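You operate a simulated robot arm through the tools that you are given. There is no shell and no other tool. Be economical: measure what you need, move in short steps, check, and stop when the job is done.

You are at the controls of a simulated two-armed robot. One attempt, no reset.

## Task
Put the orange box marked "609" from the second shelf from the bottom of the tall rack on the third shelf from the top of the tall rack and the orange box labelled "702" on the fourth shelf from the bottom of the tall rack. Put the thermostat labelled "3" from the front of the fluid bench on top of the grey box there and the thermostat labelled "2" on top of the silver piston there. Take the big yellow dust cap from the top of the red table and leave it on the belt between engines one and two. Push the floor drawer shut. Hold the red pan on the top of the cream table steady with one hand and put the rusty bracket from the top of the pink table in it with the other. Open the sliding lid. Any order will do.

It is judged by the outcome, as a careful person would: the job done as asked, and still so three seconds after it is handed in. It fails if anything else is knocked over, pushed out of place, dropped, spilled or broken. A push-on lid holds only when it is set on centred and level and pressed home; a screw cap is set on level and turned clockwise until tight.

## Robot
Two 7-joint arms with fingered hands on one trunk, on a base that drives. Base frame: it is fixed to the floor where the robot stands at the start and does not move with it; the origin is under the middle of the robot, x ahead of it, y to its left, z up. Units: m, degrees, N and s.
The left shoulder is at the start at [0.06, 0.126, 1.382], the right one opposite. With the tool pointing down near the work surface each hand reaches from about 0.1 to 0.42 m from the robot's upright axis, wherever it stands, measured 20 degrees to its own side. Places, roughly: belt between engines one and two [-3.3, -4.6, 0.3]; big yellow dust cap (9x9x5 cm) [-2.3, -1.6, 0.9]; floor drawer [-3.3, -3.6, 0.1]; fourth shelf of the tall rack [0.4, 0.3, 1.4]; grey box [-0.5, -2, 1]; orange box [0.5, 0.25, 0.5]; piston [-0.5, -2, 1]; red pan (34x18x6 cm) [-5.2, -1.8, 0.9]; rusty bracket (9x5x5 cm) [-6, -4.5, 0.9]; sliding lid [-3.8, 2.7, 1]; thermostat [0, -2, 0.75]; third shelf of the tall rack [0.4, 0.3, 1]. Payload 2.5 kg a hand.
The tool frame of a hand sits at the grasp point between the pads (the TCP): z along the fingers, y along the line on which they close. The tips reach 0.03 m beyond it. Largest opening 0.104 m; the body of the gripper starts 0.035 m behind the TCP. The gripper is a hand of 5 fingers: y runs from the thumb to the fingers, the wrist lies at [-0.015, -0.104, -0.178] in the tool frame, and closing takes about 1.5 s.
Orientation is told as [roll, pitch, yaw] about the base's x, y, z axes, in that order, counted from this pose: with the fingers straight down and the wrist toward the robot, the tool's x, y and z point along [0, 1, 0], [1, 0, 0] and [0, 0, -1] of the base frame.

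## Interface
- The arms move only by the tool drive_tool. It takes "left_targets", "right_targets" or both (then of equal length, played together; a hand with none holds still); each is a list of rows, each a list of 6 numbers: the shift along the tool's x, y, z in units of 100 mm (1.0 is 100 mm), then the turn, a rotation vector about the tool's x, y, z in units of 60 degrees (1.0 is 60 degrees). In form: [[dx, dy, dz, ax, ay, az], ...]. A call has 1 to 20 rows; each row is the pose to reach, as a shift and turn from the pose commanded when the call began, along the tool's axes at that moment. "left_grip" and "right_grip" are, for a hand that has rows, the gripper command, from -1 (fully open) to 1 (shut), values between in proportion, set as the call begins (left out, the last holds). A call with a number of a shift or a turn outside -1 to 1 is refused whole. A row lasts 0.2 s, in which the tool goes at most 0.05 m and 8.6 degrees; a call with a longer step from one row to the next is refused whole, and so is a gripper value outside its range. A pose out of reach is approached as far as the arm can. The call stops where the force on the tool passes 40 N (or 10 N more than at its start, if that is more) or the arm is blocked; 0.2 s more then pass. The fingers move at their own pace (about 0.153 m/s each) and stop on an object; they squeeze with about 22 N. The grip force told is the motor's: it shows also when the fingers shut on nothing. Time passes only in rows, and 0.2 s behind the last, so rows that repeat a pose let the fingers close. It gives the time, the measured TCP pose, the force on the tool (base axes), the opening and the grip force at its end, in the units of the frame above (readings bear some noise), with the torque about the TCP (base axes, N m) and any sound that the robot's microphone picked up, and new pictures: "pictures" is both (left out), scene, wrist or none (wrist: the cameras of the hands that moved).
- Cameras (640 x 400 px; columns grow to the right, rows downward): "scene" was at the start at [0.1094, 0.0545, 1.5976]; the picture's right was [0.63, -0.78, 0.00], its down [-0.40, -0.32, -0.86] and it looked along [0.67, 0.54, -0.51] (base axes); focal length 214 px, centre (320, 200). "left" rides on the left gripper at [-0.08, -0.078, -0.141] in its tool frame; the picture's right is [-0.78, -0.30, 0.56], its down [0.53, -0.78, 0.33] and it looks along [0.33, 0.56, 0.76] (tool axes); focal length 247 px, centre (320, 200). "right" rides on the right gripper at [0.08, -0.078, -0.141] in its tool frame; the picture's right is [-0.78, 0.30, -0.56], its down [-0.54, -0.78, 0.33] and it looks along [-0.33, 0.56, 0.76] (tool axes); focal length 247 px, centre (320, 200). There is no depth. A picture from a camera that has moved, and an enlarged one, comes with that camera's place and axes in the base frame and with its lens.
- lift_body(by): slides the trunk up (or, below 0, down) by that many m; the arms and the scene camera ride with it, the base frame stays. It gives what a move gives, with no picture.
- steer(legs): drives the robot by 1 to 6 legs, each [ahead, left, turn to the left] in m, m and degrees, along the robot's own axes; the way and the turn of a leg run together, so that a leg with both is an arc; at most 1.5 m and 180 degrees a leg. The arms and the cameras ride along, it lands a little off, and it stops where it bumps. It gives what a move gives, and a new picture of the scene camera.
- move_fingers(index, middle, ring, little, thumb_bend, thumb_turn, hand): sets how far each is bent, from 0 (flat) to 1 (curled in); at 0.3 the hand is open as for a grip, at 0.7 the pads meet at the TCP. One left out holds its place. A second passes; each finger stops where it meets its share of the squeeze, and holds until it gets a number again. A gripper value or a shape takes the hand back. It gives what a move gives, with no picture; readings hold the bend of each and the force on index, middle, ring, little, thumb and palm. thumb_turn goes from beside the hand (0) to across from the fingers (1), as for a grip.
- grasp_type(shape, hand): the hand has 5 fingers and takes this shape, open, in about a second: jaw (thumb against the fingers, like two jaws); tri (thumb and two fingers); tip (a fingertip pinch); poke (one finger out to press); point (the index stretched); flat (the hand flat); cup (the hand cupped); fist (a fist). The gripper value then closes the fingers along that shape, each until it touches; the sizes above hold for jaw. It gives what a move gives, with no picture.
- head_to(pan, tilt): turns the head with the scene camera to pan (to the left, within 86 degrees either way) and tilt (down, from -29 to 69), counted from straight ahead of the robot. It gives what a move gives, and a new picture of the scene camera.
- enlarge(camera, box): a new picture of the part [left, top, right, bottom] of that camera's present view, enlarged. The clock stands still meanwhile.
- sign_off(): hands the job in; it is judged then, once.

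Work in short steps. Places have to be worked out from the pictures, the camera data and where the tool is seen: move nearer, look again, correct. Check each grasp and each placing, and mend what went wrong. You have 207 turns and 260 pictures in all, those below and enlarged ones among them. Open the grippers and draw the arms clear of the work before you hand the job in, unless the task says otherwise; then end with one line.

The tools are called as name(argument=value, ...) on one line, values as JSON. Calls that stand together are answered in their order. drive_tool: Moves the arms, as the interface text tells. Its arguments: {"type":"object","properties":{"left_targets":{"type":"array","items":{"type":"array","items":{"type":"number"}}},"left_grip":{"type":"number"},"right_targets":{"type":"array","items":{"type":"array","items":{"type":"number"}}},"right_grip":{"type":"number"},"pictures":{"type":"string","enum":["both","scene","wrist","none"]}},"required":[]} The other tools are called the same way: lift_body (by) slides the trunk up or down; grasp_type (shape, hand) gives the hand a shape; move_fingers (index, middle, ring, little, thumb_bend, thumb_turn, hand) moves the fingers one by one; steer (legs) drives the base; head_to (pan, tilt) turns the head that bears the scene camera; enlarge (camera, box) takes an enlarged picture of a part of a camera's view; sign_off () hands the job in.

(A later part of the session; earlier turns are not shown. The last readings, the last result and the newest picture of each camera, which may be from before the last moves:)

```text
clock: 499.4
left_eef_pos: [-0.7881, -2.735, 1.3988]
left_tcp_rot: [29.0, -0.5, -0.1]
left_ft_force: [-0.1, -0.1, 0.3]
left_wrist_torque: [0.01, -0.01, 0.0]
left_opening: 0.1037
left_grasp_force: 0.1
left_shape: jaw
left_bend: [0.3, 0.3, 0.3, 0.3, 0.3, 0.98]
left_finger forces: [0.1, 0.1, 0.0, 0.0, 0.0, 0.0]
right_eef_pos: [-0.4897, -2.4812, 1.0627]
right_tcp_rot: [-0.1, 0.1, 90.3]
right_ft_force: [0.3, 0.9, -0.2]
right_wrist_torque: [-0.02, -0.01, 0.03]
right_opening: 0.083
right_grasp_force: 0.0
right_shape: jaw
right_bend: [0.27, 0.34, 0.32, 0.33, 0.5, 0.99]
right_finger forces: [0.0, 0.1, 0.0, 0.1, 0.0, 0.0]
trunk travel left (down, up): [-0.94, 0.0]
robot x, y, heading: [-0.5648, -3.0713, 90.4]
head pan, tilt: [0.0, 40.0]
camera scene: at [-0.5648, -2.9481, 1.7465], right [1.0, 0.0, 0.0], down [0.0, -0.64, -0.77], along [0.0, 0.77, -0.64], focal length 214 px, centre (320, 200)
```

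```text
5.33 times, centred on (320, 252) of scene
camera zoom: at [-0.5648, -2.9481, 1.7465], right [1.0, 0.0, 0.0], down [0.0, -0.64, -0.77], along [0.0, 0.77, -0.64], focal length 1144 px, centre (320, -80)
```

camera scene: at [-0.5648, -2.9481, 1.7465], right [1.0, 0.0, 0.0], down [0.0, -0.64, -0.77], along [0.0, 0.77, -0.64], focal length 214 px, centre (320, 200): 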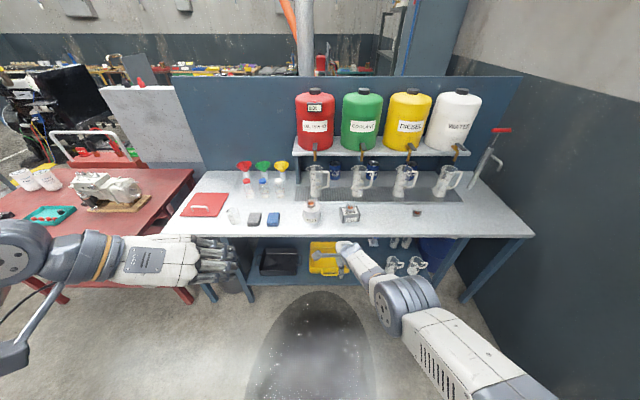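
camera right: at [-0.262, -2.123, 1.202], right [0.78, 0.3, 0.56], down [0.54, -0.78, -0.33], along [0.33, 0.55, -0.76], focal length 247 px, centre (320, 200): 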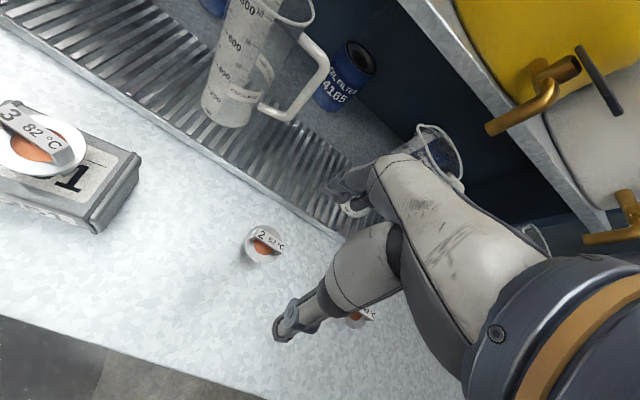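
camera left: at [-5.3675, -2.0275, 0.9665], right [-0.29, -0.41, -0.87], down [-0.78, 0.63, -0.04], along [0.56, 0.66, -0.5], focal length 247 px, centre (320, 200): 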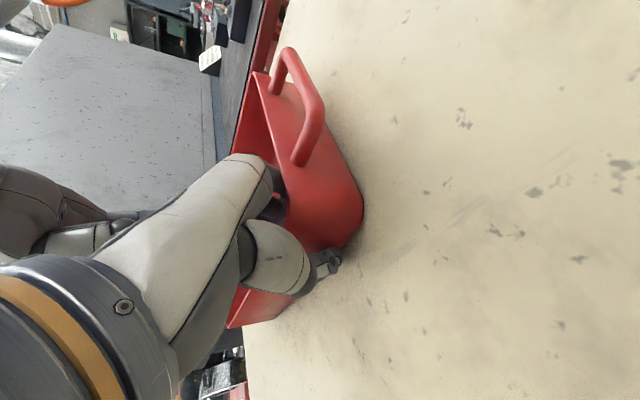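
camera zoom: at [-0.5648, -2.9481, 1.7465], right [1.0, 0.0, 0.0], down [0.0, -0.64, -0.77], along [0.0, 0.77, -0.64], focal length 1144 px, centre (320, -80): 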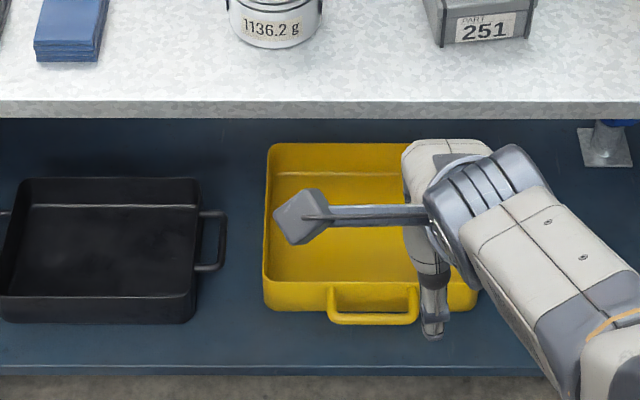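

enlarge(camera="scene", box=[280, 180, 380, 242])

```text
6.40 times, centred on (330, 211) of scene
camera zoom: at [-0.5648, -2.9481, 1.7465], right [1.0, 0.0, 0.0], down [0.0, -0.64, -0.77], along [0.0, 0.77, -0.64], focal length 1373 px, centre (256, 130)
```

zoom: 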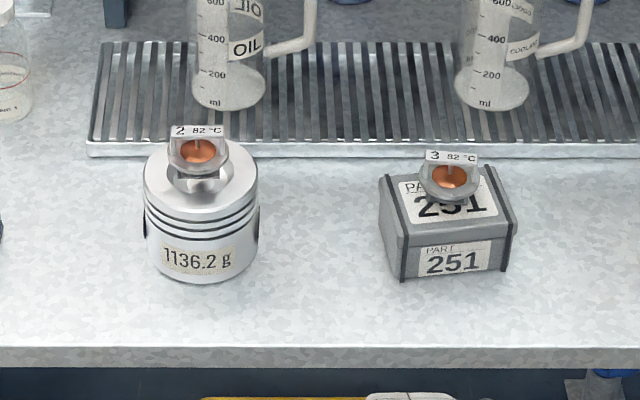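

Both thermostats sit upright on their targets. Last is the sliding lid at about (-3.8, 2.7). I drive back west and north through the aisle.

steer(legs=[[0, 0, 90], [1.35, 0, 0], [1.3, 0, 0], [0, 0, -90], [1.2, 0, 0]])

head_to(pan=0, tilt=25)

```text
clock: 525.6
left_eef_pos: [-3.4985, -1.6238, 1.3986]
left_tcp_rot: [29.0, -0.5, 2.7]
left_ft_force: [0.4, 0.9, 1.1]
left_wrist_torque: [-0.01, 0.0, 0.0]
left_opening: 0.1038
left_grasp_force: 0.0
left_shape: jaw
left_bend: [0.3, 0.3, 0.3, 0.3, 0.3, 0.98]
left_finger forces: [0.0, 0.0, 0.1, 0.0, 0.0, 0.0]
right_eef_pos: [-3.2116, -1.355, 1.0625]
right_tcp_rot: [0.1, 0.0, 93.2]
right_ft_force: [-0.6, 0.1, -0.4]
right_wrist_torque: [-0.03, 0.01, 0.02]
right_opening: 0.0831
right_grasp_force: 0.1
right_shape: jaw
right_bend: [0.27, 0.34, 0.32, 0.33, 0.5, 0.99]
right_finger forces: [0.0, 0.0, 0.0, 0.0, 0.0, 0.0]
trunk travel left (down, up): [-0.94, 0.0]
robot x, y, heading: [-3.2589, -1.9475, 93.1]
head pan, tilt: [0.0, 40.0]
camera scene: at [-3.2645, -1.8245, 1.7465], right [1.0, 0.05, 0.0], down [0.03, -0.64, -0.77], along [-0.04, 0.77, -0.64], focal length 214 px, centre (320, 200)
```

scene: 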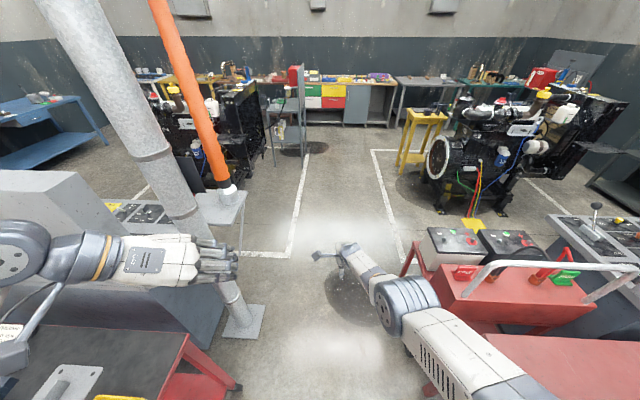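

```text
clock: 526.4
left_eef_pos: [-3.498, -1.6235, 1.398]
left_tcp_rot: [29.1, -0.4, 2.6]
left_ft_force: [0.0, -0.1, -0.1]
left_wrist_torque: [0.01, 0.03, 0.02]
left_opening: 0.104
left_grasp_force: 0.0
left_shape: jaw
left_bend: [0.3, 0.3, 0.3, 0.3, 0.3, 0.98]
left_finger forces: [0.0, 0.0, 0.1, 0.0, 0.0, 0.1]
right_eef_pos: [-3.2116, -1.3561, 1.0623]
right_tcp_rot: [0.0, 0.1, 93.3]
right_ft_force: [0.4, 0.0, 0.1]
right_wrist_torque: [0.01, 0.02, -0.01]
right_opening: 0.0831
right_grasp_force: 0.0
right_shape: jaw
right_bend: [0.27, 0.34, 0.32, 0.33, 0.5, 0.99]
right_finger forces: [0.1, 0.1, 0.0, 0.0, 0.0, 0.0]
trunk travel left (down, up): [-0.94, 0.0]
robot x, y, heading: [-3.257, -1.9472, 93.2]
head pan, tilt: [0.0, 25.0]
camera scene: at [-3.2649, -1.8174, 1.7698], right [1.0, 0.05, 0.0], down [0.02, -0.42, -0.91], along [-0.05, 0.9, -0.42], focal length 214 px, centre (320, 200)
```

scene: 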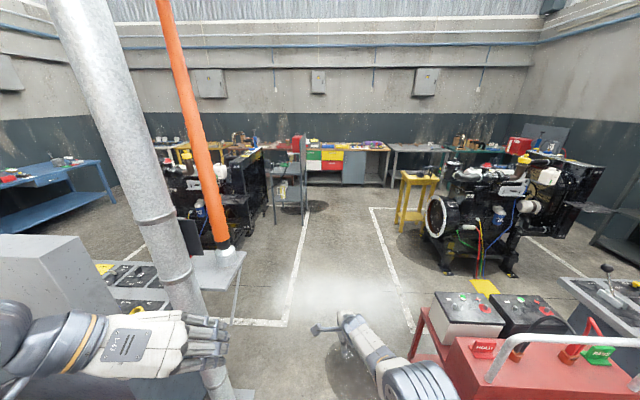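

The way north is clear along x≈-3.05. I straighten up and go on to y≈0.8.

steer(legs=[[0.3, -0.2, -3], [1.3, 0, 0], [1.1, 0, 0]])

head_to(pan=30, tilt=22)

```text
clock: 540.1
left_eef_pos: [-3.3992, 1.08, 1.3984]
left_tcp_rot: [28.9, -0.4, 2.6]
left_ft_force: [-0.5, -0.2, 0.1]
left_wrist_torque: [0.0, 0.0, -0.01]
left_opening: 0.1039
left_grasp_force: 0.0
left_shape: jaw
left_bend: [0.3, 0.3, 0.3, 0.3, 0.3, 0.98]
left_finger forces: [0.0, 0.1, 0.0, 0.0, 0.0, 0.0]
right_eef_pos: [-3.1131, 1.3484, 1.0622]
right_tcp_rot: [0.1, 0.1, 93.0]
right_ft_force: [0.8, 0.4, 0.5]
right_wrist_torque: [0.0, 0.01, 0.0]
right_opening: 0.0832
right_grasp_force: 0.0
right_shape: jaw
right_bend: [0.27, 0.34, 0.32, 0.33, 0.5, 0.99]
right_finger forces: [0.0, 0.0, 0.1, 0.0, 0.0, 0.1]
trunk travel left (down, up): [-0.94, 0.0]
robot x, y, heading: [-3.162, 0.7553, 92.8]
head pan, tilt: [0.0, 25.0]
camera scene: at [-3.1664, 0.8855, 1.7698], right [1.0, 0.05, 0.0], down [0.02, -0.42, -0.91], along [-0.04, 0.91, -0.42], focal length 214 px, centre (320, 200)
```

scene: 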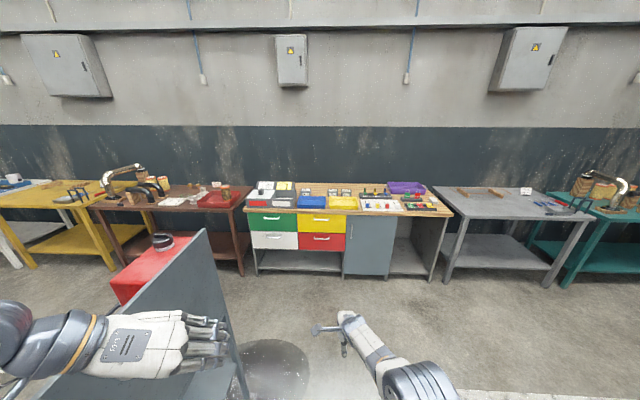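

```text
clock: 541.0
left_eef_pos: [-3.3992, 1.081, 1.3975]
left_tcp_rot: [29.0, -0.5, 2.5]
left_ft_force: [-0.1, 0.2, 0.0]
left_wrist_torque: [-0.01, 0.01, 0.02]
left_opening: 0.1039
left_grasp_force: 0.0
left_shape: jaw
left_bend: [0.3, 0.3, 0.3, 0.3, 0.3, 0.98]
left_finger forces: [0.0, 0.0, 0.0, 0.1, 0.1, 0.1]
right_eef_pos: [-3.1125, 1.348, 1.0619]
right_tcp_rot: [-0.1, 0.0, 93.0]
right_ft_force: [-0.5, 0.7, -0.3]
right_wrist_torque: [-0.02, -0.01, 0.02]
right_opening: 0.0833
right_grasp_force: 0.1
right_shape: jaw
right_bend: [0.27, 0.34, 0.32, 0.33, 0.5, 0.99]
right_finger forces: [0.1, 0.0, 0.1, 0.1, 0.0, 0.0]
trunk travel left (down, up): [-0.94, 0.0]
robot x, y, heading: [-3.163, 0.7549, 92.7]
head pan, tilt: [30.0, 22.0]
camera scene: at [-3.212, 0.8716, 1.7747], right [0.84, 0.54, 0.0], down [0.2, -0.32, -0.93], along [-0.5, 0.78, -0.37], focal length 214 px, centre (320, 200)
```

scene: 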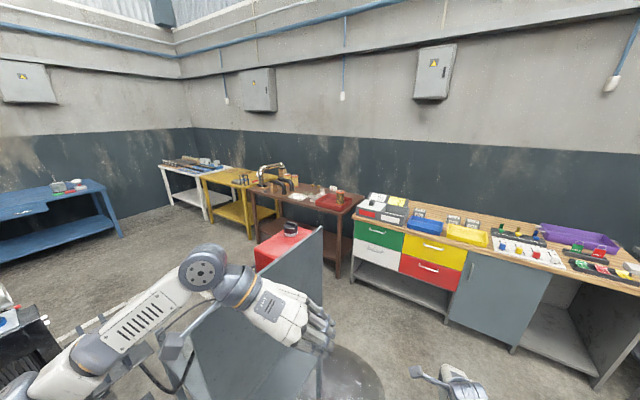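

The target spot (-3.8, 2.7) is at the left end of the colourful bench. I zoom in there.

enlarge(camera="scene", box=[280, 170, 440, 270])

```text
4.00 times, centred on (360, 220) of scene
camera zoom: at [-3.212, 0.8716, 1.7747], right [0.84, 0.54, 0.0], down [0.2, -0.32, -0.93], along [-0.5, 0.78, -0.37], focal length 858 px, centre (160, 120)
```

zoom: 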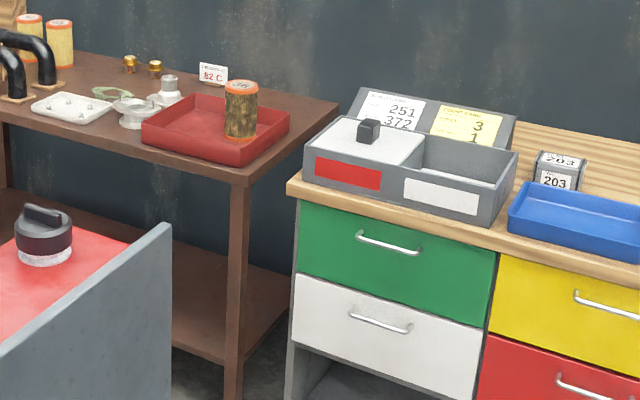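

A grey two-bay box has a white sliding lid with a black knob over its left bay (right bay open); opening means sliding it to the right. I drive up in front of it.

steer(legs=[[0.6, -0.02, -2.8], [0.45, 0, 0], [0, 0.4, 0]])

head_to(pan=0, tilt=38)

enlarge(camera="scene", box=[200, 100, 440, 250])

```text
clock: 548.8
left_eef_pos: [-3.7709, 2.1381, 1.3991]
left_tcp_rot: [29.0, -0.5, -0.8]
left_ft_force: [-0.6, -0.5, 0.1]
left_wrist_torque: [-0.03, 0.01, 0.02]
left_opening: 0.1038
left_grasp_force: 0.0
left_shape: jaw
left_bend: [0.3, 0.3, 0.3, 0.3, 0.3, 0.98]
left_finger forces: [0.1, 0.1, 0.0, 0.0, 0.0, 0.0]
right_eef_pos: [-3.4688, 2.3884, 1.0623]
right_tcp_rot: [0.0, 0.1, 89.7]
right_ft_force: [-0.2, -0.8, 0.3]
right_wrist_torque: [0.0, -0.03, -0.01]
right_opening: 0.0831
right_grasp_force: 0.0
right_shape: jaw
right_bend: [0.27, 0.34, 0.32, 0.33, 0.5, 0.99]
right_finger forces: [0.0, 0.0, 0.1, 0.0, 0.1, 0.0]
trunk travel left (down, up): [-0.94, 0.0]
robot x, y, heading: [-3.5545, 1.8017, 89.3]
head pan, tilt: [30.0, 22.0]
camera scene: at [-3.5962, 1.9192, 1.7747], right [0.87, 0.49, 0.0], down [0.18, -0.33, -0.93], along [-0.45, 0.81, -0.37], focal length 214 px, centre (320, 200)
```

scene: 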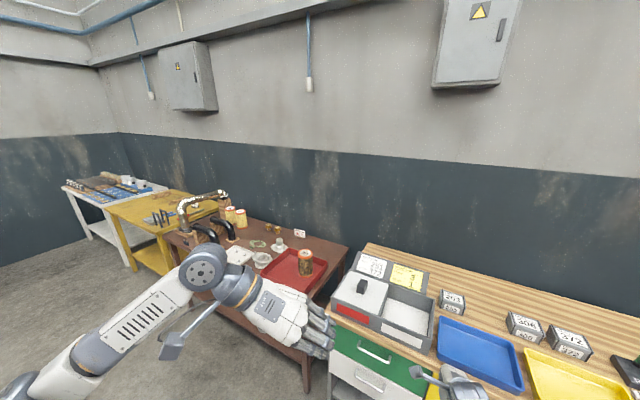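

```text
clock: 549.8
left_eef_pos: [-3.7706, 2.1384, 1.3982]
left_tcp_rot: [29.0, -0.4, -0.9]
left_ft_force: [-0.1, -0.5, -0.1]
left_wrist_torque: [0.01, 0.0, 0.03]
left_opening: 0.1038
left_grasp_force: 0.0
left_shape: jaw
left_bend: [0.3, 0.3, 0.3, 0.3, 0.3, 0.98]
left_finger forces: [0.0, 0.1, 0.1, 0.0, 0.1, 0.0]
right_eef_pos: [-3.4685, 2.3893, 1.0617]
right_tcp_rot: [0.0, 0.1, 89.5]
right_ft_force: [0.1, 0.5, -0.4]
right_wrist_torque: [0.03, 0.01, -0.02]
right_opening: 0.0831
right_grasp_force: 0.1
right_shape: jaw
right_bend: [0.27, 0.34, 0.32, 0.33, 0.5, 0.99]
right_finger forces: [0.0, 0.0, 0.1, 0.1, 0.1, 0.0]
trunk travel left (down, up): [-0.94, 0.0]
robot x, y, heading: [-3.5527, 1.7999, 89.3]
head pan, tilt: [0.0, 38.0]
camera scene: at [-3.5499, 1.9246, 1.7495], right [1.0, -0.01, 0.0], down [-0.01, -0.62, -0.79], along [0.01, 0.79, -0.62], focal length 214 px, centre (320, 200)
```

scene: 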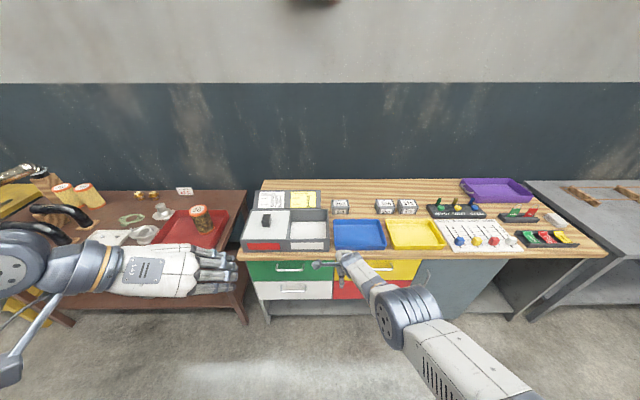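

```text
2.67 times, centred on (320, 175) of scene
camera zoom: at [-3.5499, 1.9246, 1.7495], right [1.0, -0.01, 0.0], down [-0.01, -0.62, -0.79], along [0.01, 0.79, -0.62], focal length 572 px, centre (320, 267)
```

zoom: 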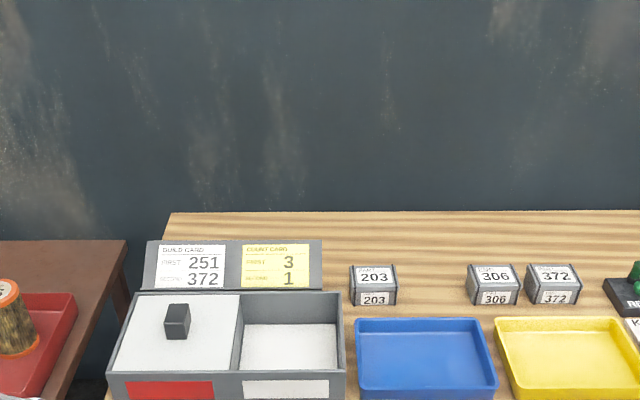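

The knob is at about (-3.80, 2.70, 1.02). The left hand is already yawed to pinch it sideways. I lower the left hand with the arm here in the open, and raise/retract the right hand out of the way.

drive_tool(left_targets=[[-0.02, 0, 0.12, 0, 0, 0], [-0.04, 0, 0.25, 0, 0, 0], [-0.06, 0, 0.37, 0, 0, 0], [-0.08, 0, 0.5, 0, 0, 0], [-0.1, 0, 0.62, 0, 0, 0], [-0.12, 0, 0.75, 0, 0, 0], [-0.14, 0, 0.87, 0, 0, 0], [-0.15, 0, 1, 0, 0, 0]], right_targets=[[-0.05, -0.1, -0.1, 0, 0, 0], [-0.1, -0.2, -0.2, 0, 0, 0], [-0.15, -0.3, -0.3, 0, 0, 0], [-0.2, -0.4, -0.4, 0, 0, 0], [-0.25, -0.5, -0.5, 0, 0, 0], [-0.3, -0.6, -0.6, 0, 0, 0], [-0.35, -0.7, -0.7, 0, 0, 0], [-0.4, -0.8, -0.8, 0, 0, 0]], pictures="none")

drive_tool(left_targets=[[-0.02, 0, 0.12, 0, 0, 0], [-0.04, 0, 0.25, 0, 0, 0], [-0.06, 0, 0.37, 0, 0, 0], [-0.08, 0, 0.5, 0, 0, 0], [-0.1, 0, 0.62, 0, 0, 0], [-0.12, 0, 0.75, 0, 0, 0], [-0.14, 0, 0.87, 0, 0, 0], [-0.15, 0, 1, 0, 0, 0]], right_targets=[[-0.05, -0.1, -0.1, 0, 0, 0], [-0.1, -0.2, -0.2, 0, 0, 0], [-0.15, -0.3, -0.3, 0, 0, 0], [-0.2, -0.4, -0.4, 0, 0, 0], [-0.25, -0.5, -0.5, 0, 0, 0], [-0.3, -0.6, -0.6, 0, 0, 0], [-0.35, -0.7, -0.7, 0, 0, 0], [-0.4, -0.8, -0.8, 0, 0, 0]], pictures="scene")

```text
clock: 551.6
left_eef_pos: [-3.7693, 2.1736, 1.3034]
left_tcp_rot: [28.9, -0.4, -0.9]
left_ft_force: [1.0, 0.1, 0.0]
left_wrist_torque: [0.01, 0.01, -0.01]
left_opening: 0.1039
left_grasp_force: 0.0
left_shape: jaw
left_bend: [0.3, 0.3, 0.3, 0.3, 0.3, 0.98]
left_finger forces: [0.0, 0.0, 0.0, 0.0, 0.0, 0.0]
right_eef_pos: [-3.4497, 2.401, 1.0763]
right_tcp_rot: [0.0, 0.1, 89.6]
right_ft_force: [-0.3, -0.1, 0.1]
right_wrist_torque: [0.01, 0.0, -0.01]
right_opening: 0.0829
right_grasp_force: 0.0
right_shape: jaw
right_bend: [0.27, 0.34, 0.32, 0.33, 0.5, 0.99]
right_finger forces: [0.2, 0.0, 0.0, 0.0, 0.0, 0.0]
right hand out of reach, approached as far as the arm can: row 1, 2, 3, 4, 5, 6, 7, 8
trunk travel left (down, up): [-0.94, 0.0]
robot x, y, heading: [-3.547, 1.7975, 89.4]
head pan, tilt: [0.0, 38.0]
```

```text
clock: 553.4
left_eef_pos: [-3.7691, 2.2105, 1.2083]
left_tcp_rot: [29.1, -0.4, -0.9]
left_ft_force: [0.7, 0.4, -0.2]
left_wrist_torque: [0.06, -0.02, -0.01]
left_opening: 0.1038
left_grasp_force: 0.1
left_shape: jaw
left_bend: [0.3, 0.3, 0.3, 0.3, 0.3, 0.98]
left_finger forces: [0.1, 0.0, 0.0, 0.0, 0.0, 0.0]
right_eef_pos: [-3.42, 2.4182, 1.0963]
right_tcp_rot: [0.0, 0.3, 89.6]
right_ft_force: [-0.1, 0.2, -0.7]
right_wrist_torque: [0.05, 0.01, -0.03]
right_opening: 0.0828
right_grasp_force: 0.0
right_shape: jaw
right_bend: [0.27, 0.34, 0.32, 0.33, 0.5, 0.99]
right_finger forces: [0.1, 0.0, 0.0, 0.0, 0.2, 0.0]
right hand out of reach, approached as far as the arm can: row 1, 2, 3, 4, 5, 6, 7, 8
trunk travel left (down, up): [-0.94, 0.0]
robot x, y, heading: [-3.5516, 1.8018, 89.4]
head pan, tilt: [0.0, 38.0]
camera scene: at [-3.5497, 1.9249, 1.7495], right [1.0, -0.01, 0.0], down [-0.01, -0.62, -0.79], along [0.01, 0.79, -0.62], focal length 214 px, centre (320, 200)
```

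scene: 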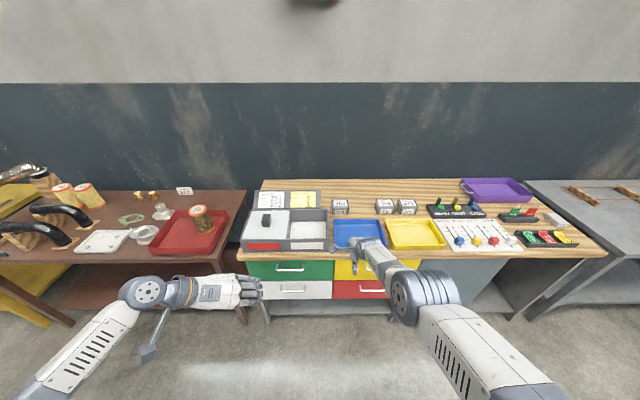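

The right hand stays high enough over the bench (tips ≈1.07). I lower the left 8 cm more, then drive forward.

drive_tool(left_targets=[[-0.1, 0, 0.17, 0, 0, 0], [-0.2, 0, 0.35, 0, 0, 0], [-0.3, 0, 0.52, 0, 0, 0], [-0.4, 0, 0.7, 0, 0, 0]], pictures="none")

steer(legs=[[0.4, 0.03, 0.7]])

enlarge(camera="left", box=[0, 0, 640, 400])

```text
clock: 554.4
left_eef_pos: [-3.7673, 2.2068, 1.1281]
left_tcp_rot: [29.0, -0.4, -1.0]
left_ft_force: [0.0, 0.4, 0.2]
left_wrist_torque: [0.06, -0.01, 0.02]
left_opening: 0.1038
left_grasp_force: 0.0
left_shape: jaw
left_bend: [0.3, 0.3, 0.3, 0.3, 0.3, 0.98]
left_finger forces: [0.0, 0.0, 0.0, 0.0, 0.1, 0.1]
right_eef_pos: [-3.4213, 2.417, 1.0978]
right_tcp_rot: [0.0, 0.0, 89.6]
right_ft_force: [0.0, 0.1, 0.3]
right_wrist_torque: [0.0, 0.0, -0.03]
right_opening: 0.083
right_grasp_force: 0.2
right_shape: jaw
right_bend: [0.27, 0.34, 0.32, 0.33, 0.5, 0.99]
right_finger forces: [0.0, 0.1, 0.2, 0.0, 0.1, 0.0]
trunk travel left (down, up): [-0.94, 0.0]
robot x, y, heading: [-3.55, 1.8007, 89.2]
head pan, tilt: [0.0, 38.0]
```

```text
clock: 556.9
left_eef_pos: [-3.796, 2.6096, 1.1284]
left_tcp_rot: [29.0, -0.5, -0.7]
left_ft_force: [0.7, -0.3, -1.0]
left_wrist_torque: [-0.01, 0.0, 0.02]
left_opening: 0.104
left_grasp_force: 0.0
left_shape: jaw
left_bend: [0.3, 0.3, 0.3, 0.3, 0.3, 0.98]
left_finger forces: [0.0, 0.1, 0.1, 0.0, 0.0, 0.1]
right_eef_pos: [-3.451, 2.8215, 1.0966]
right_tcp_rot: [-0.1, 0.1, 89.9]
right_ft_force: [-0.1, -0.1, -0.1]
right_wrist_torque: [0.0, 0.01, 0.0]
right_opening: 0.083
right_grasp_force: 0.0
right_shape: jaw
right_bend: [0.27, 0.34, 0.32, 0.33, 0.5, 0.99]
right_finger forces: [0.0, 0.1, 0.0, 0.0, 0.0, 0.1]
trunk travel left (down, up): [-0.94, 0.0]
robot x, y, heading: [-3.5785, 2.2011, 89.9]
head pan, tilt: [0.0, 38.0]
camera scene: at [-3.5772, 2.3279, 1.7495], right [1.0, -0.01, 0.0], down [0.0, -0.62, -0.79], along [0.0, 0.79, -0.62], focal length 214 px, centre (320, 200)
```

scene: 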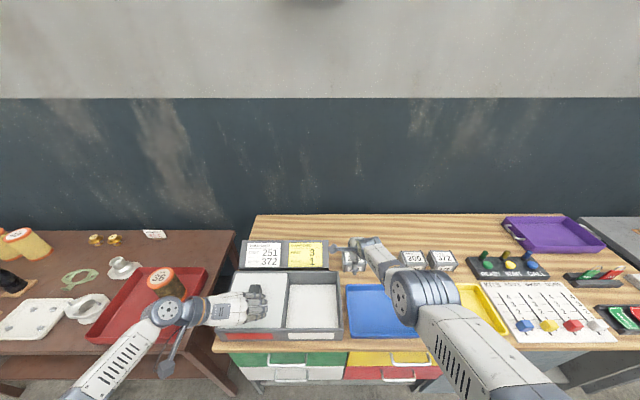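

```text
1.00 times, centred on (320, 200) of left (not enlarged: the box is as wide or as high as the picture)
camera zoom: at [-3.8772, 2.4716, 1.2124], right [-0.29, -0.41, -0.87], down [-0.77, 0.64, -0.04], along [0.57, 0.66, -0.5], focal length 247 px, centre (320, 200)
```

zoom: 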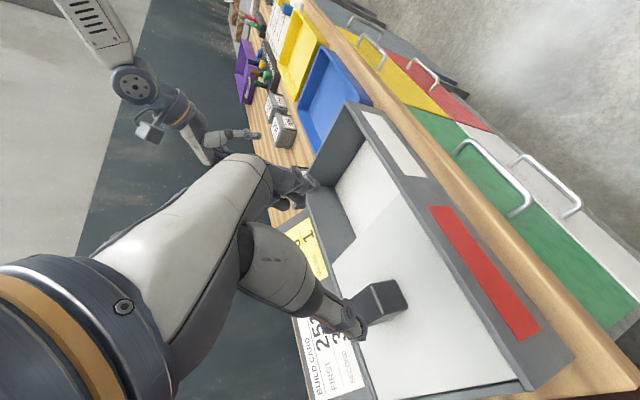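

The knob works out at (-3.814, 2.715), top z≈0.985. That is almost straight along the left hand's finger axis; I approach half-way and check.

drive_tool(left_targets=[[0.02, -0.05, 0.15, 0, 0, 0], [0.04, -0.1, 0.3, 0, 0, 0], [0.06, -0.15, 0.45, 0, 0, 0], [0.08, -0.18, 0.6, 0, 0, 0], [0.09, -0.18, 0.75, 0, 0, 0], [0.1, -0.18, 0.88, 0, 0, 0]], pictures="both")

```text
clock: 558.3
left_eef_pos: [-3.8138, 2.6614, 1.056]
left_tcp_rot: [29.0, -0.5, -0.6]
left_ft_force: [-0.3, 0.4, -0.6]
left_wrist_torque: [0.02, -0.01, -0.01]
left_opening: 0.1035
left_grasp_force: 0.1
left_shape: jaw
left_bend: [0.3, 0.3, 0.3, 0.3, 0.3, 0.98]
left_finger forces: [0.0, 0.1, 0.0, 0.0, 0.1, 0.0]
right_eef_pos: [-3.4513, 2.8225, 1.0978]
right_tcp_rot: [0.1, 0.1, 89.9]
right_ft_force: [0.7, 0.3, -0.6]
right_wrist_torque: [-0.02, 0.01, 0.0]
right_opening: 0.0829
right_grasp_force: 0.1
right_shape: jaw
right_bend: [0.27, 0.34, 0.32, 0.33, 0.5, 0.99]
right_finger forces: [0.1, 0.0, 0.1, 0.1, 0.1, 0.0]
trunk travel left (down, up): [-0.94, 0.0]
robot x, y, heading: [-3.575, 2.2051, 89.7]
head pan, tilt: [0.0, 38.0]
camera scene: at [-3.577, 2.3282, 1.7495], right [1.0, -0.01, 0.0], down [0.0, -0.62, -0.79], along [0.0, 0.79, -0.62], focal length 214 px, centre (320, 200)
camera left: at [-3.8948, 2.5233, 1.1404], right [-0.29, -0.41, -0.87], down [-0.77, 0.64, -0.04], along [0.57, 0.66, -0.5], focal length 247 px, centre (320, 200)
```

scene: 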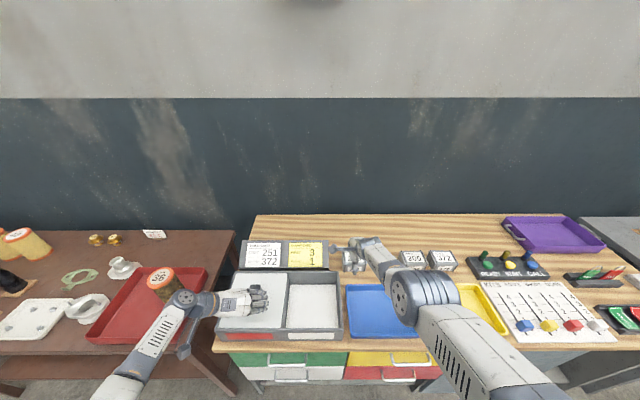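
left: 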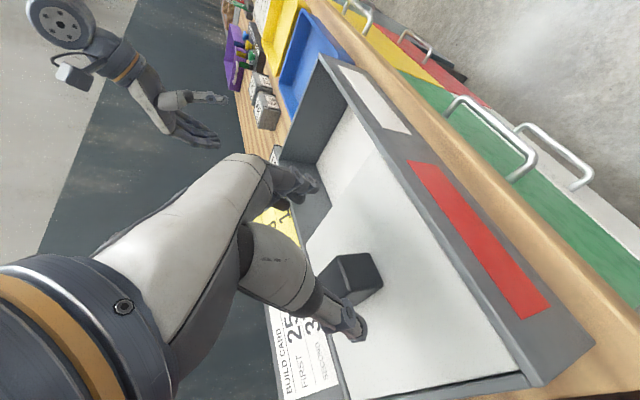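

Two left-camera views now fix the knob at about (-3.81, 2.785), top z≈0.93. I continue along the fingers.

drive_tool(left_targets=[[0.04, 0, 0.15, 0, 0, 0], [0.08, 0, 0.3, 0, 0, 0], [0.12, 0, 0.45, 0, 0, 0], [0.16, 0, 0.6, 0, 0, 0], [0.2, 0, 0.75, 0, 0, 0], [0.22, 0, 0.9, 0, 0, 0]], pictures="wrist")

```text
clock: 559.7
left_eef_pos: [-3.802, 2.6929, 1.0159]
left_tcp_rot: [29.0, -0.5, -0.6]
left_ft_force: [0.6, 0.5, -0.2]
left_wrist_torque: [0.03, 0.0, 0.04]
left_opening: 0.1039
left_grasp_force: 0.0
left_shape: jaw
left_bend: [0.3, 0.3, 0.3, 0.3, 0.3, 0.98]
left_finger forces: [0.1, 0.1, 0.0, 0.0, 0.0, 0.1]
left hand out of reach, approached as far as the arm can: row 4, 5, 6
right_eef_pos: [-3.4498, 2.822, 1.0978]
right_tcp_rot: [0.0, 0.2, 89.9]
right_ft_force: [-0.5, -0.1, 0.6]
right_wrist_torque: [0.01, -0.03, 0.03]
right_opening: 0.0831
right_grasp_force: 0.0
right_shape: jaw
right_bend: [0.27, 0.34, 0.32, 0.33, 0.5, 0.99]
right_finger forces: [0.0, 0.0, 0.0, 0.0, 0.0, 0.1]
trunk travel left (down, up): [-0.94, 0.0]
robot x, y, heading: [-3.574, 2.203, 89.9]
head pan, tilt: [0.0, 38.0]
camera left: at [-3.8826, 2.5542, 1.0991], right [-0.29, -0.4, -0.87], down [-0.77, 0.64, -0.04], along [0.57, 0.66, -0.5], focal length 247 px, centre (320, 200)
```

left: 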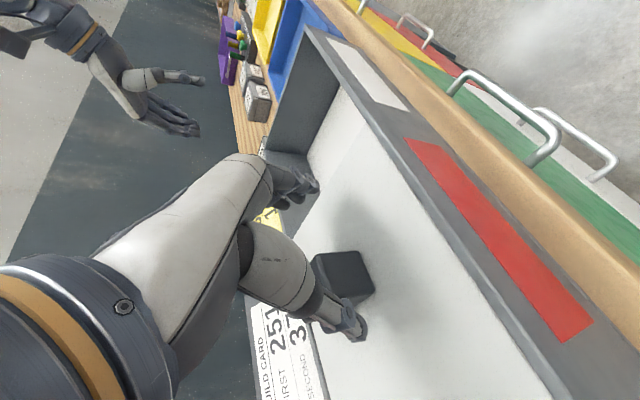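

Reach limit; the bench edge is 0.42 m away, so I creep the base forward 8 cm and lower the trunk 7 cm instead.

steer(legs=[[0.08, 0, 0]])

lift_body(by=-0.07)

enlarge(camera="left", box=[120, 100, 520, 350])

```text
clock: 560.8
left_eef_pos: [-3.8005, 2.7721, 1.0152]
left_tcp_rot: [29.0, -0.5, -0.6]
left_ft_force: [0.0, 0.6, 0.2]
left_wrist_torque: [0.01, -0.01, 0.01]
left_opening: 0.1037
left_grasp_force: 0.0
left_shape: jaw
left_bend: [0.3, 0.3, 0.3, 0.3, 0.3, 0.98]
left_finger forces: [0.0, 0.0, 0.0, 0.0, 0.0, 0.1]
right_eef_pos: [-3.4498, 2.9021, 1.0967]
right_tcp_rot: [0.0, 0.2, 89.8]
right_ft_force: [-0.1, 0.7, -1.2]
right_wrist_torque: [0.03, 0.03, -0.04]
right_opening: 0.083
right_grasp_force: 0.0
right_shape: jaw
right_bend: [0.27, 0.34, 0.32, 0.33, 0.5, 0.99]
right_finger forces: [0.0, 0.1, 0.0, 0.1, 0.0, 0.1]
trunk travel left (down, up): [-0.94, 0.0]
robot x, y, heading: [-3.5771, 2.2832, 89.5]
head pan, tilt: [0.0, 38.0]
camera scene: at [-3.5765, 2.4079, 1.7495], right [1.0, -0.01, 0.0], down [0.0, -0.62, -0.79], along [0.01, 0.79, -0.62], focal length 214 px, centre (320, 200)
```

scene: 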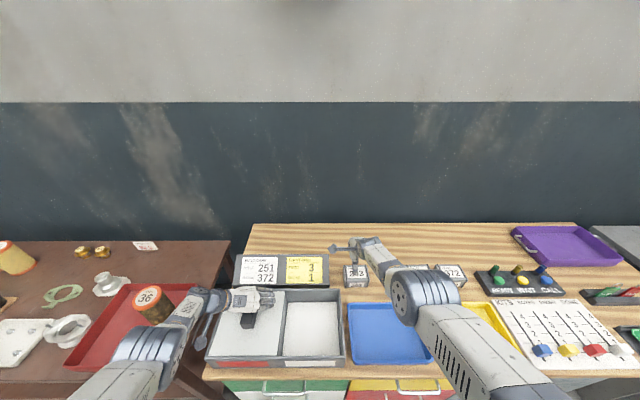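

```text
clock: 561.5
left_eef_pos: [-3.7974, 2.7766, 0.975]
left_tcp_rot: [30.1, -1.6, -0.9]
left_ft_force: [1.1, -9.8, 21.7]
left_wrist_torque: [-0.01, -0.16, -0.19]
left_opening: 0.1039
left_grasp_force: 0.1
left_shape: jaw
left_bend: [0.26, 0.3, 0.3, 0.3, 0.26, 0.99]
left_finger forces: [12.1, 0.0, 0.0, 0.0, 10.5, 0.1]
right_eef_pos: [-3.4485, 2.8999, 1.0487]
right_tcp_rot: [0.1, 0.1, 89.9]
right_ft_force: [0.1, 0.3, 0.0]
right_wrist_torque: [0.01, -0.05, 0.0]
right_opening: 0.0833
right_grasp_force: 0.1
right_shape: jaw
right_bend: [0.27, 0.34, 0.32, 0.33, 0.5, 0.99]
right_finger forces: [0.0, 0.0, 0.0, 0.0, 0.0, 0.0]
trunk travel left (down, up): [-0.891, 0.049]
robot x, y, heading: [-3.5773, 2.2849, 89.7]
head pan, tilt: [0.0, 38.0]
stopped: the force on the tool passed its limit at 52 N (the readings are from after the stop); the commanded pose is now the measured one
```

```text
1.60 times, centred on (320, 225) of left
camera zoom: at [-3.8804, 2.6381, 1.0556], right [-0.28, -0.39, -0.88], down [-0.77, 0.64, -0.04], along [0.58, 0.66, -0.48], focal length 395 px, centre (320, 160)
```

zoom: 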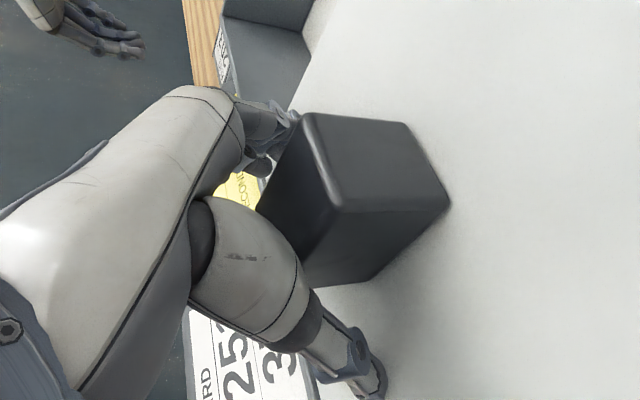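

Thumb and index are touching the lid surface with the knob between them. I ease up 1 cm and close on the knob.

lift_body(by=0.012)

drive_tool(left_targets=[[0, 0, 0, 0, 0, 0], [0, 0, 0, 0, 0, 0], [0, 0, 0, 0, 0, 0], [0, 0, 0, 0, 0, 0], [0, 0, 0, 0, 0, 0], [0, 0, 0, 0, 0, 0], [0, 0, 0, 0, 0, 0], [0, 0, 0, 0, 0, 0]], left_grip=1, pictures="both")

```text
clock: 562.1
left_eef_pos: [-3.7996, 2.7764, 0.9842]
left_tcp_rot: [29.7, -1.2, -0.7]
left_ft_force: [0.6, 0.6, -0.2]
left_wrist_torque: [-0.01, 0.02, 0.02]
left_opening: 0.1038
left_grasp_force: 0.0
left_shape: jaw
left_bend: [0.3, 0.3, 0.3, 0.3, 0.3, 0.98]
left_finger forces: [0.1, 0.0, 0.0, 0.1, 0.1, 0.0]
right_eef_pos: [-3.4492, 2.9019, 1.0601]
right_tcp_rot: [0.0, 0.1, 89.9]
right_ft_force: [0.3, 0.1, -1.2]
right_wrist_torque: [0.03, 0.03, -0.02]
right_opening: 0.083
right_grasp_force: 0.0
right_shape: jaw
right_bend: [0.27, 0.34, 0.32, 0.33, 0.5, 0.99]
right_finger forces: [0.1, 0.0, 0.0, 0.0, 0.0, 0.0]
trunk travel left (down, up): [-0.903, 0.037]
robot x, y, heading: [-3.5762, 2.2846, 89.6]
head pan, tilt: [0.0, 38.0]
```

```text
clock: 563.9
left_eef_pos: [-3.798, 2.7776, 0.9855]
left_tcp_rot: [29.8, -1.2, -0.7]
left_ft_force: [-0.3, 3.5, 5.0]
left_wrist_torque: [0.08, -0.61, -0.19]
left_opening: 0.0179
left_grasp_force: 22.4
left_shape: jaw
left_bend: [0.7, 0.7, 0.7, 0.7, 0.75, 1.0]
left_finger forces: [28.9, 0.1, 0.0, 0.0, 21.0, 0.1]
right_eef_pos: [-3.4485, 2.9012, 1.0611]
right_tcp_rot: [-0.1, 0.1, 89.9]
right_ft_force: [0.1, -0.4, -0.7]
right_wrist_torque: [-0.01, 0.05, 0.02]
right_opening: 0.0832
right_grasp_force: 0.1
right_shape: jaw
right_bend: [0.27, 0.34, 0.32, 0.33, 0.5, 0.99]
right_finger forces: [0.0, 0.1, 0.0, 0.1, 0.1, 0.2]
trunk travel left (down, up): [-0.903, 0.037]
robot x, y, heading: [-3.5772, 2.2807, 89.9]
head pan, tilt: [0.0, 38.0]
camera scene: at [-3.5765, 2.4072, 1.7127], right [1.0, -0.01, 0.0], down [0.0, -0.62, -0.79], along [0.0, 0.79, -0.62], focal length 214 px, centre (320, 200)
camera left: at [-3.8814, 2.6387, 1.0661], right [-0.28, -0.39, -0.88], down [-0.77, 0.64, -0.04], along [0.58, 0.66, -0.48], focal length 247 px, centre (320, 200)
```

scene: 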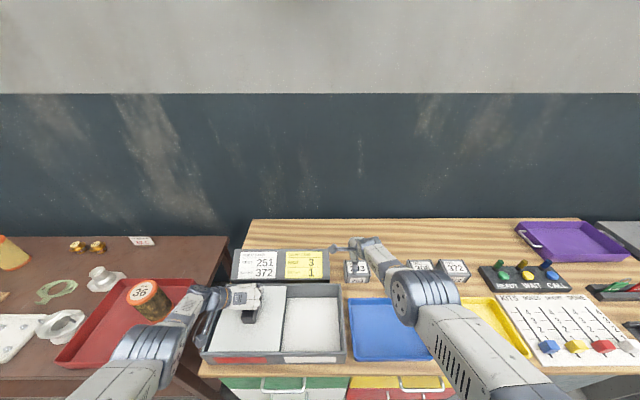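
left: 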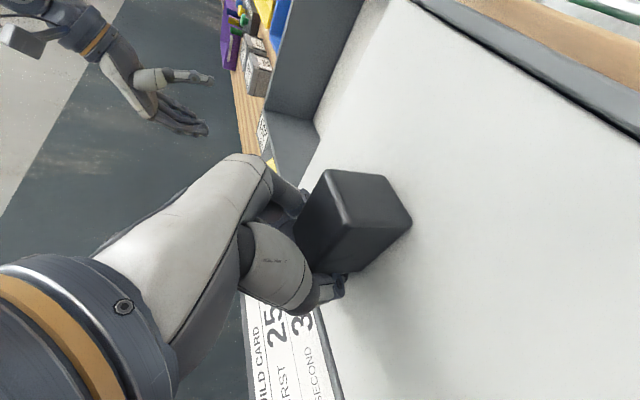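

The knob is pinched. I slide it to the right slowly, first 5 cm.

drive_tool(left_targets=[[0, 0.08, 0, 0, 0, 0], [0, 0.16, 0, 0, 0, 0], [0, 0.24, 0, 0, 0, 0], [0, 0.32, 0, 0, 0, 0], [0, 0.4, 0, 0, 0, 0], [0, 0.5, 0, 0, 0, 0]], pictures="scene")

```text
clock: 565.3
left_eef_pos: [-3.7493, 2.7774, 0.9846]
left_tcp_rot: [29.7, -1.3, -0.8]
left_ft_force: [-0.2, 7.5, 1.0]
left_wrist_torque: [0.16, -0.58, -0.13]
left_opening: 0.0173
left_grasp_force: 22.0
left_shape: jaw
left_bend: [0.7, 0.7, 0.7, 0.7, 0.75, 1.0]
left_finger forces: [26.7, 0.1, 0.0, 0.0, 21.2, 0.0]
right_eef_pos: [-3.4492, 2.9028, 1.0593]
right_tcp_rot: [-0.1, 0.1, 89.9]
right_ft_force: [-0.7, -0.2, 0.1]
right_wrist_torque: [-0.02, 0.02, 0.01]
right_opening: 0.083
right_grasp_force: 0.1
right_shape: jaw
right_bend: [0.27, 0.34, 0.32, 0.33, 0.5, 0.99]
right_finger forces: [0.0, 0.0, 0.1, 0.0, 0.1, 0.0]
trunk travel left (down, up): [-0.903, 0.037]
robot x, y, heading: [-3.5804, 2.2804, 89.5]
head pan, tilt: [0.0, 38.0]
camera scene: at [-3.5764, 2.4087, 1.7125], right [1.0, -0.01, 0.0], down [0.0, -0.62, -0.79], along [0.0, 0.79, -0.62], focal length 214 px, centre (320, 200)
```

scene: 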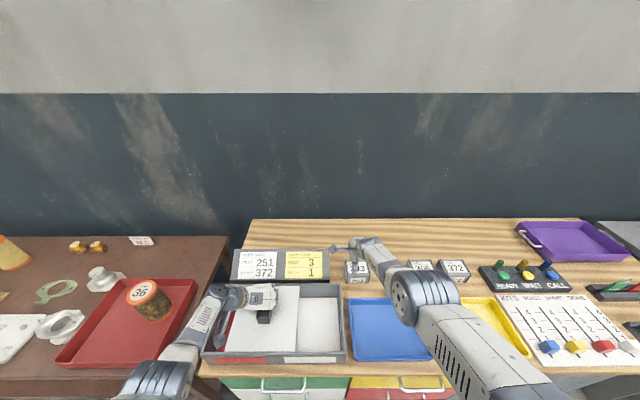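

The lid slides and the left bay is uncovering. Continue another 10 cm and beyond until the stop.

drive_tool(left_targets=[[0, 0.09, 0, 0, 0, 0], [0, 0.18, 0, 0, 0, 0], [0, 0.27, 0, 0, 0, 0], [0, 0.36, 0, 0, 0, 0], [0, 0.45, 0, 0, 0, 0], [0, 0.54, 0, 0, 0, 0], [0, 0.63, 0, 0, 0, 0], [0, 0.72, 0, 0, 0, 0], [0, 0.81, 0, 0, 0, 0], [0, 0.9, 0, 0, 0, 0], [0, 1, 0, 0, 0, 0]], pictures="scene")

```text
clock: 567.7
left_eef_pos: [-3.6506, 2.7764, 0.988]
left_tcp_rot: [29.4, -1.2, -0.7]
left_ft_force: [0.3, 16.7, -15.8]
left_wrist_torque: [0.16, -0.56, -0.19]
left_opening: 0.0171
left_grasp_force: 21.6
left_shape: jaw
left_bend: [0.7, 0.7, 0.7, 0.7, 0.75, 1.0]
left_finger forces: [22.6, 0.1, 0.1, 0.0, 21.8, 0.0]
right_eef_pos: [-3.4496, 2.904, 1.0574]
right_tcp_rot: [-0.1, 0.2, 89.9]
right_ft_force: [0.1, 0.6, 0.6]
right_wrist_torque: [0.01, 0.02, 0.02]
right_opening: 0.0832
right_grasp_force: 0.0
right_shape: jaw
right_bend: [0.27, 0.34, 0.32, 0.33, 0.5, 0.99]
right_finger forces: [0.1, 0.0, 0.0, 0.1, 0.0, 0.1]
trunk travel left (down, up): [-0.903, 0.037]
robot x, y, heading: [-3.5754, 2.2857, 89.6]
head pan, tilt: [0.0, 38.0]
camera scene: at [-3.5768, 2.4121, 1.7121], right [1.0, -0.01, 0.0], down [0.0, -0.62, -0.79], along [0.0, 0.79, -0.62], focal length 214 px, centre (320, 200)
```

scene: 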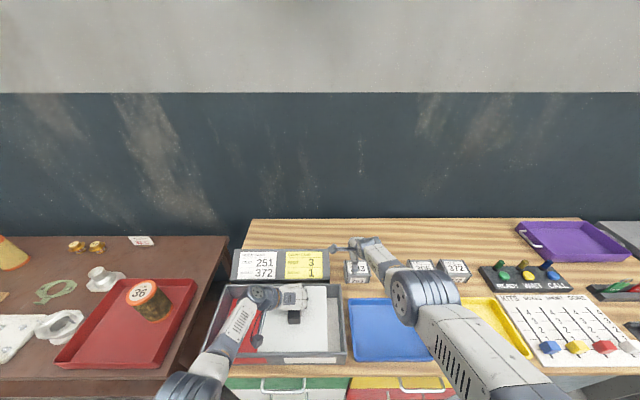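

Almost there; about 3 cm remain. I continue with a slight easing of the vertical load.

drive_tool(left_targets=[[-0.02, 0.07, 0.02, 0, 0, 0], [-0.04, 0.14, 0.04, 0, 0, 0], [-0.05, 0.21, 0.05, 0, 0, 0], [-0.06, 0.28, 0.05, 0, 0, 0], [-0.06, 0.35, 0.05, 0, 0, 0], [-0.06, 0.42, 0.05, 0, 0, 0]], pictures="scene")

enlarge(camera="scene", box=[190, 240, 370, 370])

```text
clock: 569.1
left_eef_pos: [-3.6052, 2.7758, 0.9841]
left_tcp_rot: [30.4, -1.4, -0.7]
left_ft_force: [0.0, 15.4, 15.5]
left_wrist_torque: [0.16, -0.89, -0.25]
left_opening: 0.0176
left_grasp_force: 21.6
left_shape: jaw
left_bend: [0.7, 0.7, 0.7, 0.7, 0.75, 1.0]
left_finger forces: [47.5, 0.0, 0.1, 0.1, 25.1, 0.0]
right_eef_pos: [-3.4505, 2.9019, 1.0597]
right_tcp_rot: [0.1, 0.1, 89.9]
right_ft_force: [-1.0, -0.1, 0.3]
right_wrist_torque: [0.02, 0.02, -0.01]
right_opening: 0.0828
right_grasp_force: 0.0
right_shape: jaw
right_bend: [0.27, 0.34, 0.32, 0.33, 0.5, 0.99]
right_finger forces: [0.0, 0.0, 0.0, 0.1, 0.0, 0.0]
trunk travel left (down, up): [-0.903, 0.037]
robot x, y, heading: [-3.5792, 2.2839, 89.6]
head pan, tilt: [0.0, 38.0]
camera scene: at [-3.5766, 2.4079, 1.7127], right [1.0, -0.01, 0.0], down [0.0, -0.62, -0.79], along [0.0, 0.79, -0.62], focal length 214 px, centre (320, 200)
```

scene: 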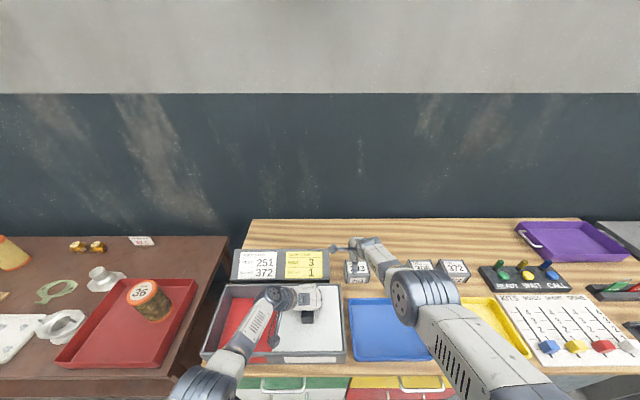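

```text
3.08 times, centred on (280, 305) of scene
camera zoom: at [-3.5766, 2.4079, 1.7127], right [1.0, -0.01, 0.0], down [0.0, -0.62, -0.79], along [0.0, 0.79, -0.62], focal length 660 px, centre (443, -123)
```

zoom: 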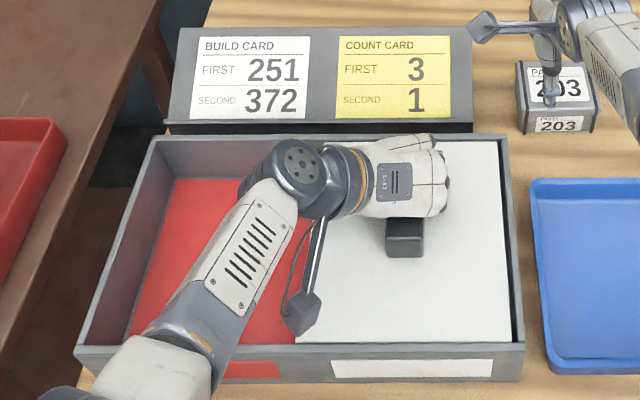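

The red left bay is open; a thin gap remains at the right end. One last small push.

drive_tool(left_targets=[[0.02, 0.05, -0.02, 0, 0, 0], [0.03, 0.1, -0.03, 0, 0, 0], [0.03, 0.15, -0.03, 0, 0, 0], [0.03, 0.2, -0.03, 0, 0, 0]], pictures="none")

enlarge(camera="scene", box=[190, 240, 370, 370])

```text
clock: 570.1
left_eef_pos: [-3.5972, 2.775, 0.9842]
left_tcp_rot: [30.0, -0.9, 0.0]
left_ft_force: [-25.0, 17.3, -0.6]
left_wrist_torque: [0.21, -0.34, -0.11]
left_opening: 0.0208
left_grasp_force: 21.7
left_shape: jaw
left_bend: [0.7, 0.7, 0.7, 0.7, 0.73, 1.0]
left_finger forces: [18.7, 0.0, 0.1, 0.0, 35.2, 0.1]
right_eef_pos: [-3.4532, 2.9024, 1.0582]
right_tcp_rot: [-0.2, 0.3, 90.0]
right_ft_force: [0.4, -1.0, -0.2]
right_wrist_torque: [0.0, -0.01, -0.02]
right_opening: 0.083
right_grasp_force: 0.1
right_shape: jaw
right_bend: [0.27, 0.34, 0.32, 0.33, 0.5, 0.99]
right_finger forces: [0.0, 0.0, 0.1, 0.0, 0.0, 0.0]
trunk travel left (down, up): [-0.903, 0.037]
robot x, y, heading: [-3.5748, 2.2832, 90.0]
head pan, tilt: [0.0, 38.0]
```

```text
3.08 times, centred on (280, 305) of scene
camera zoom: at [-3.5813, 2.4101, 1.7123], right [1.0, -0.01, 0.0], down [0.0, -0.62, -0.79], along [0.01, 0.79, -0.62], focal length 660 px, centre (443, -123)
```

zoom: 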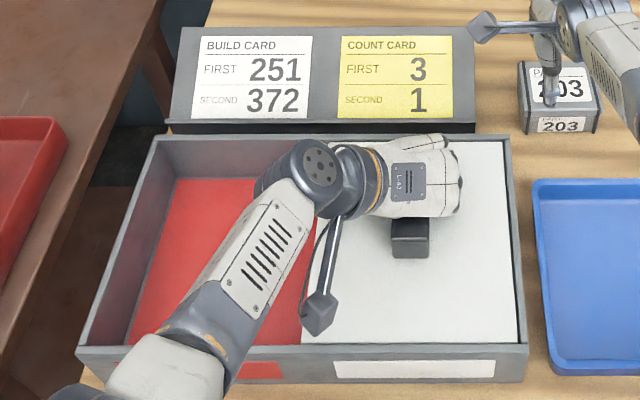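

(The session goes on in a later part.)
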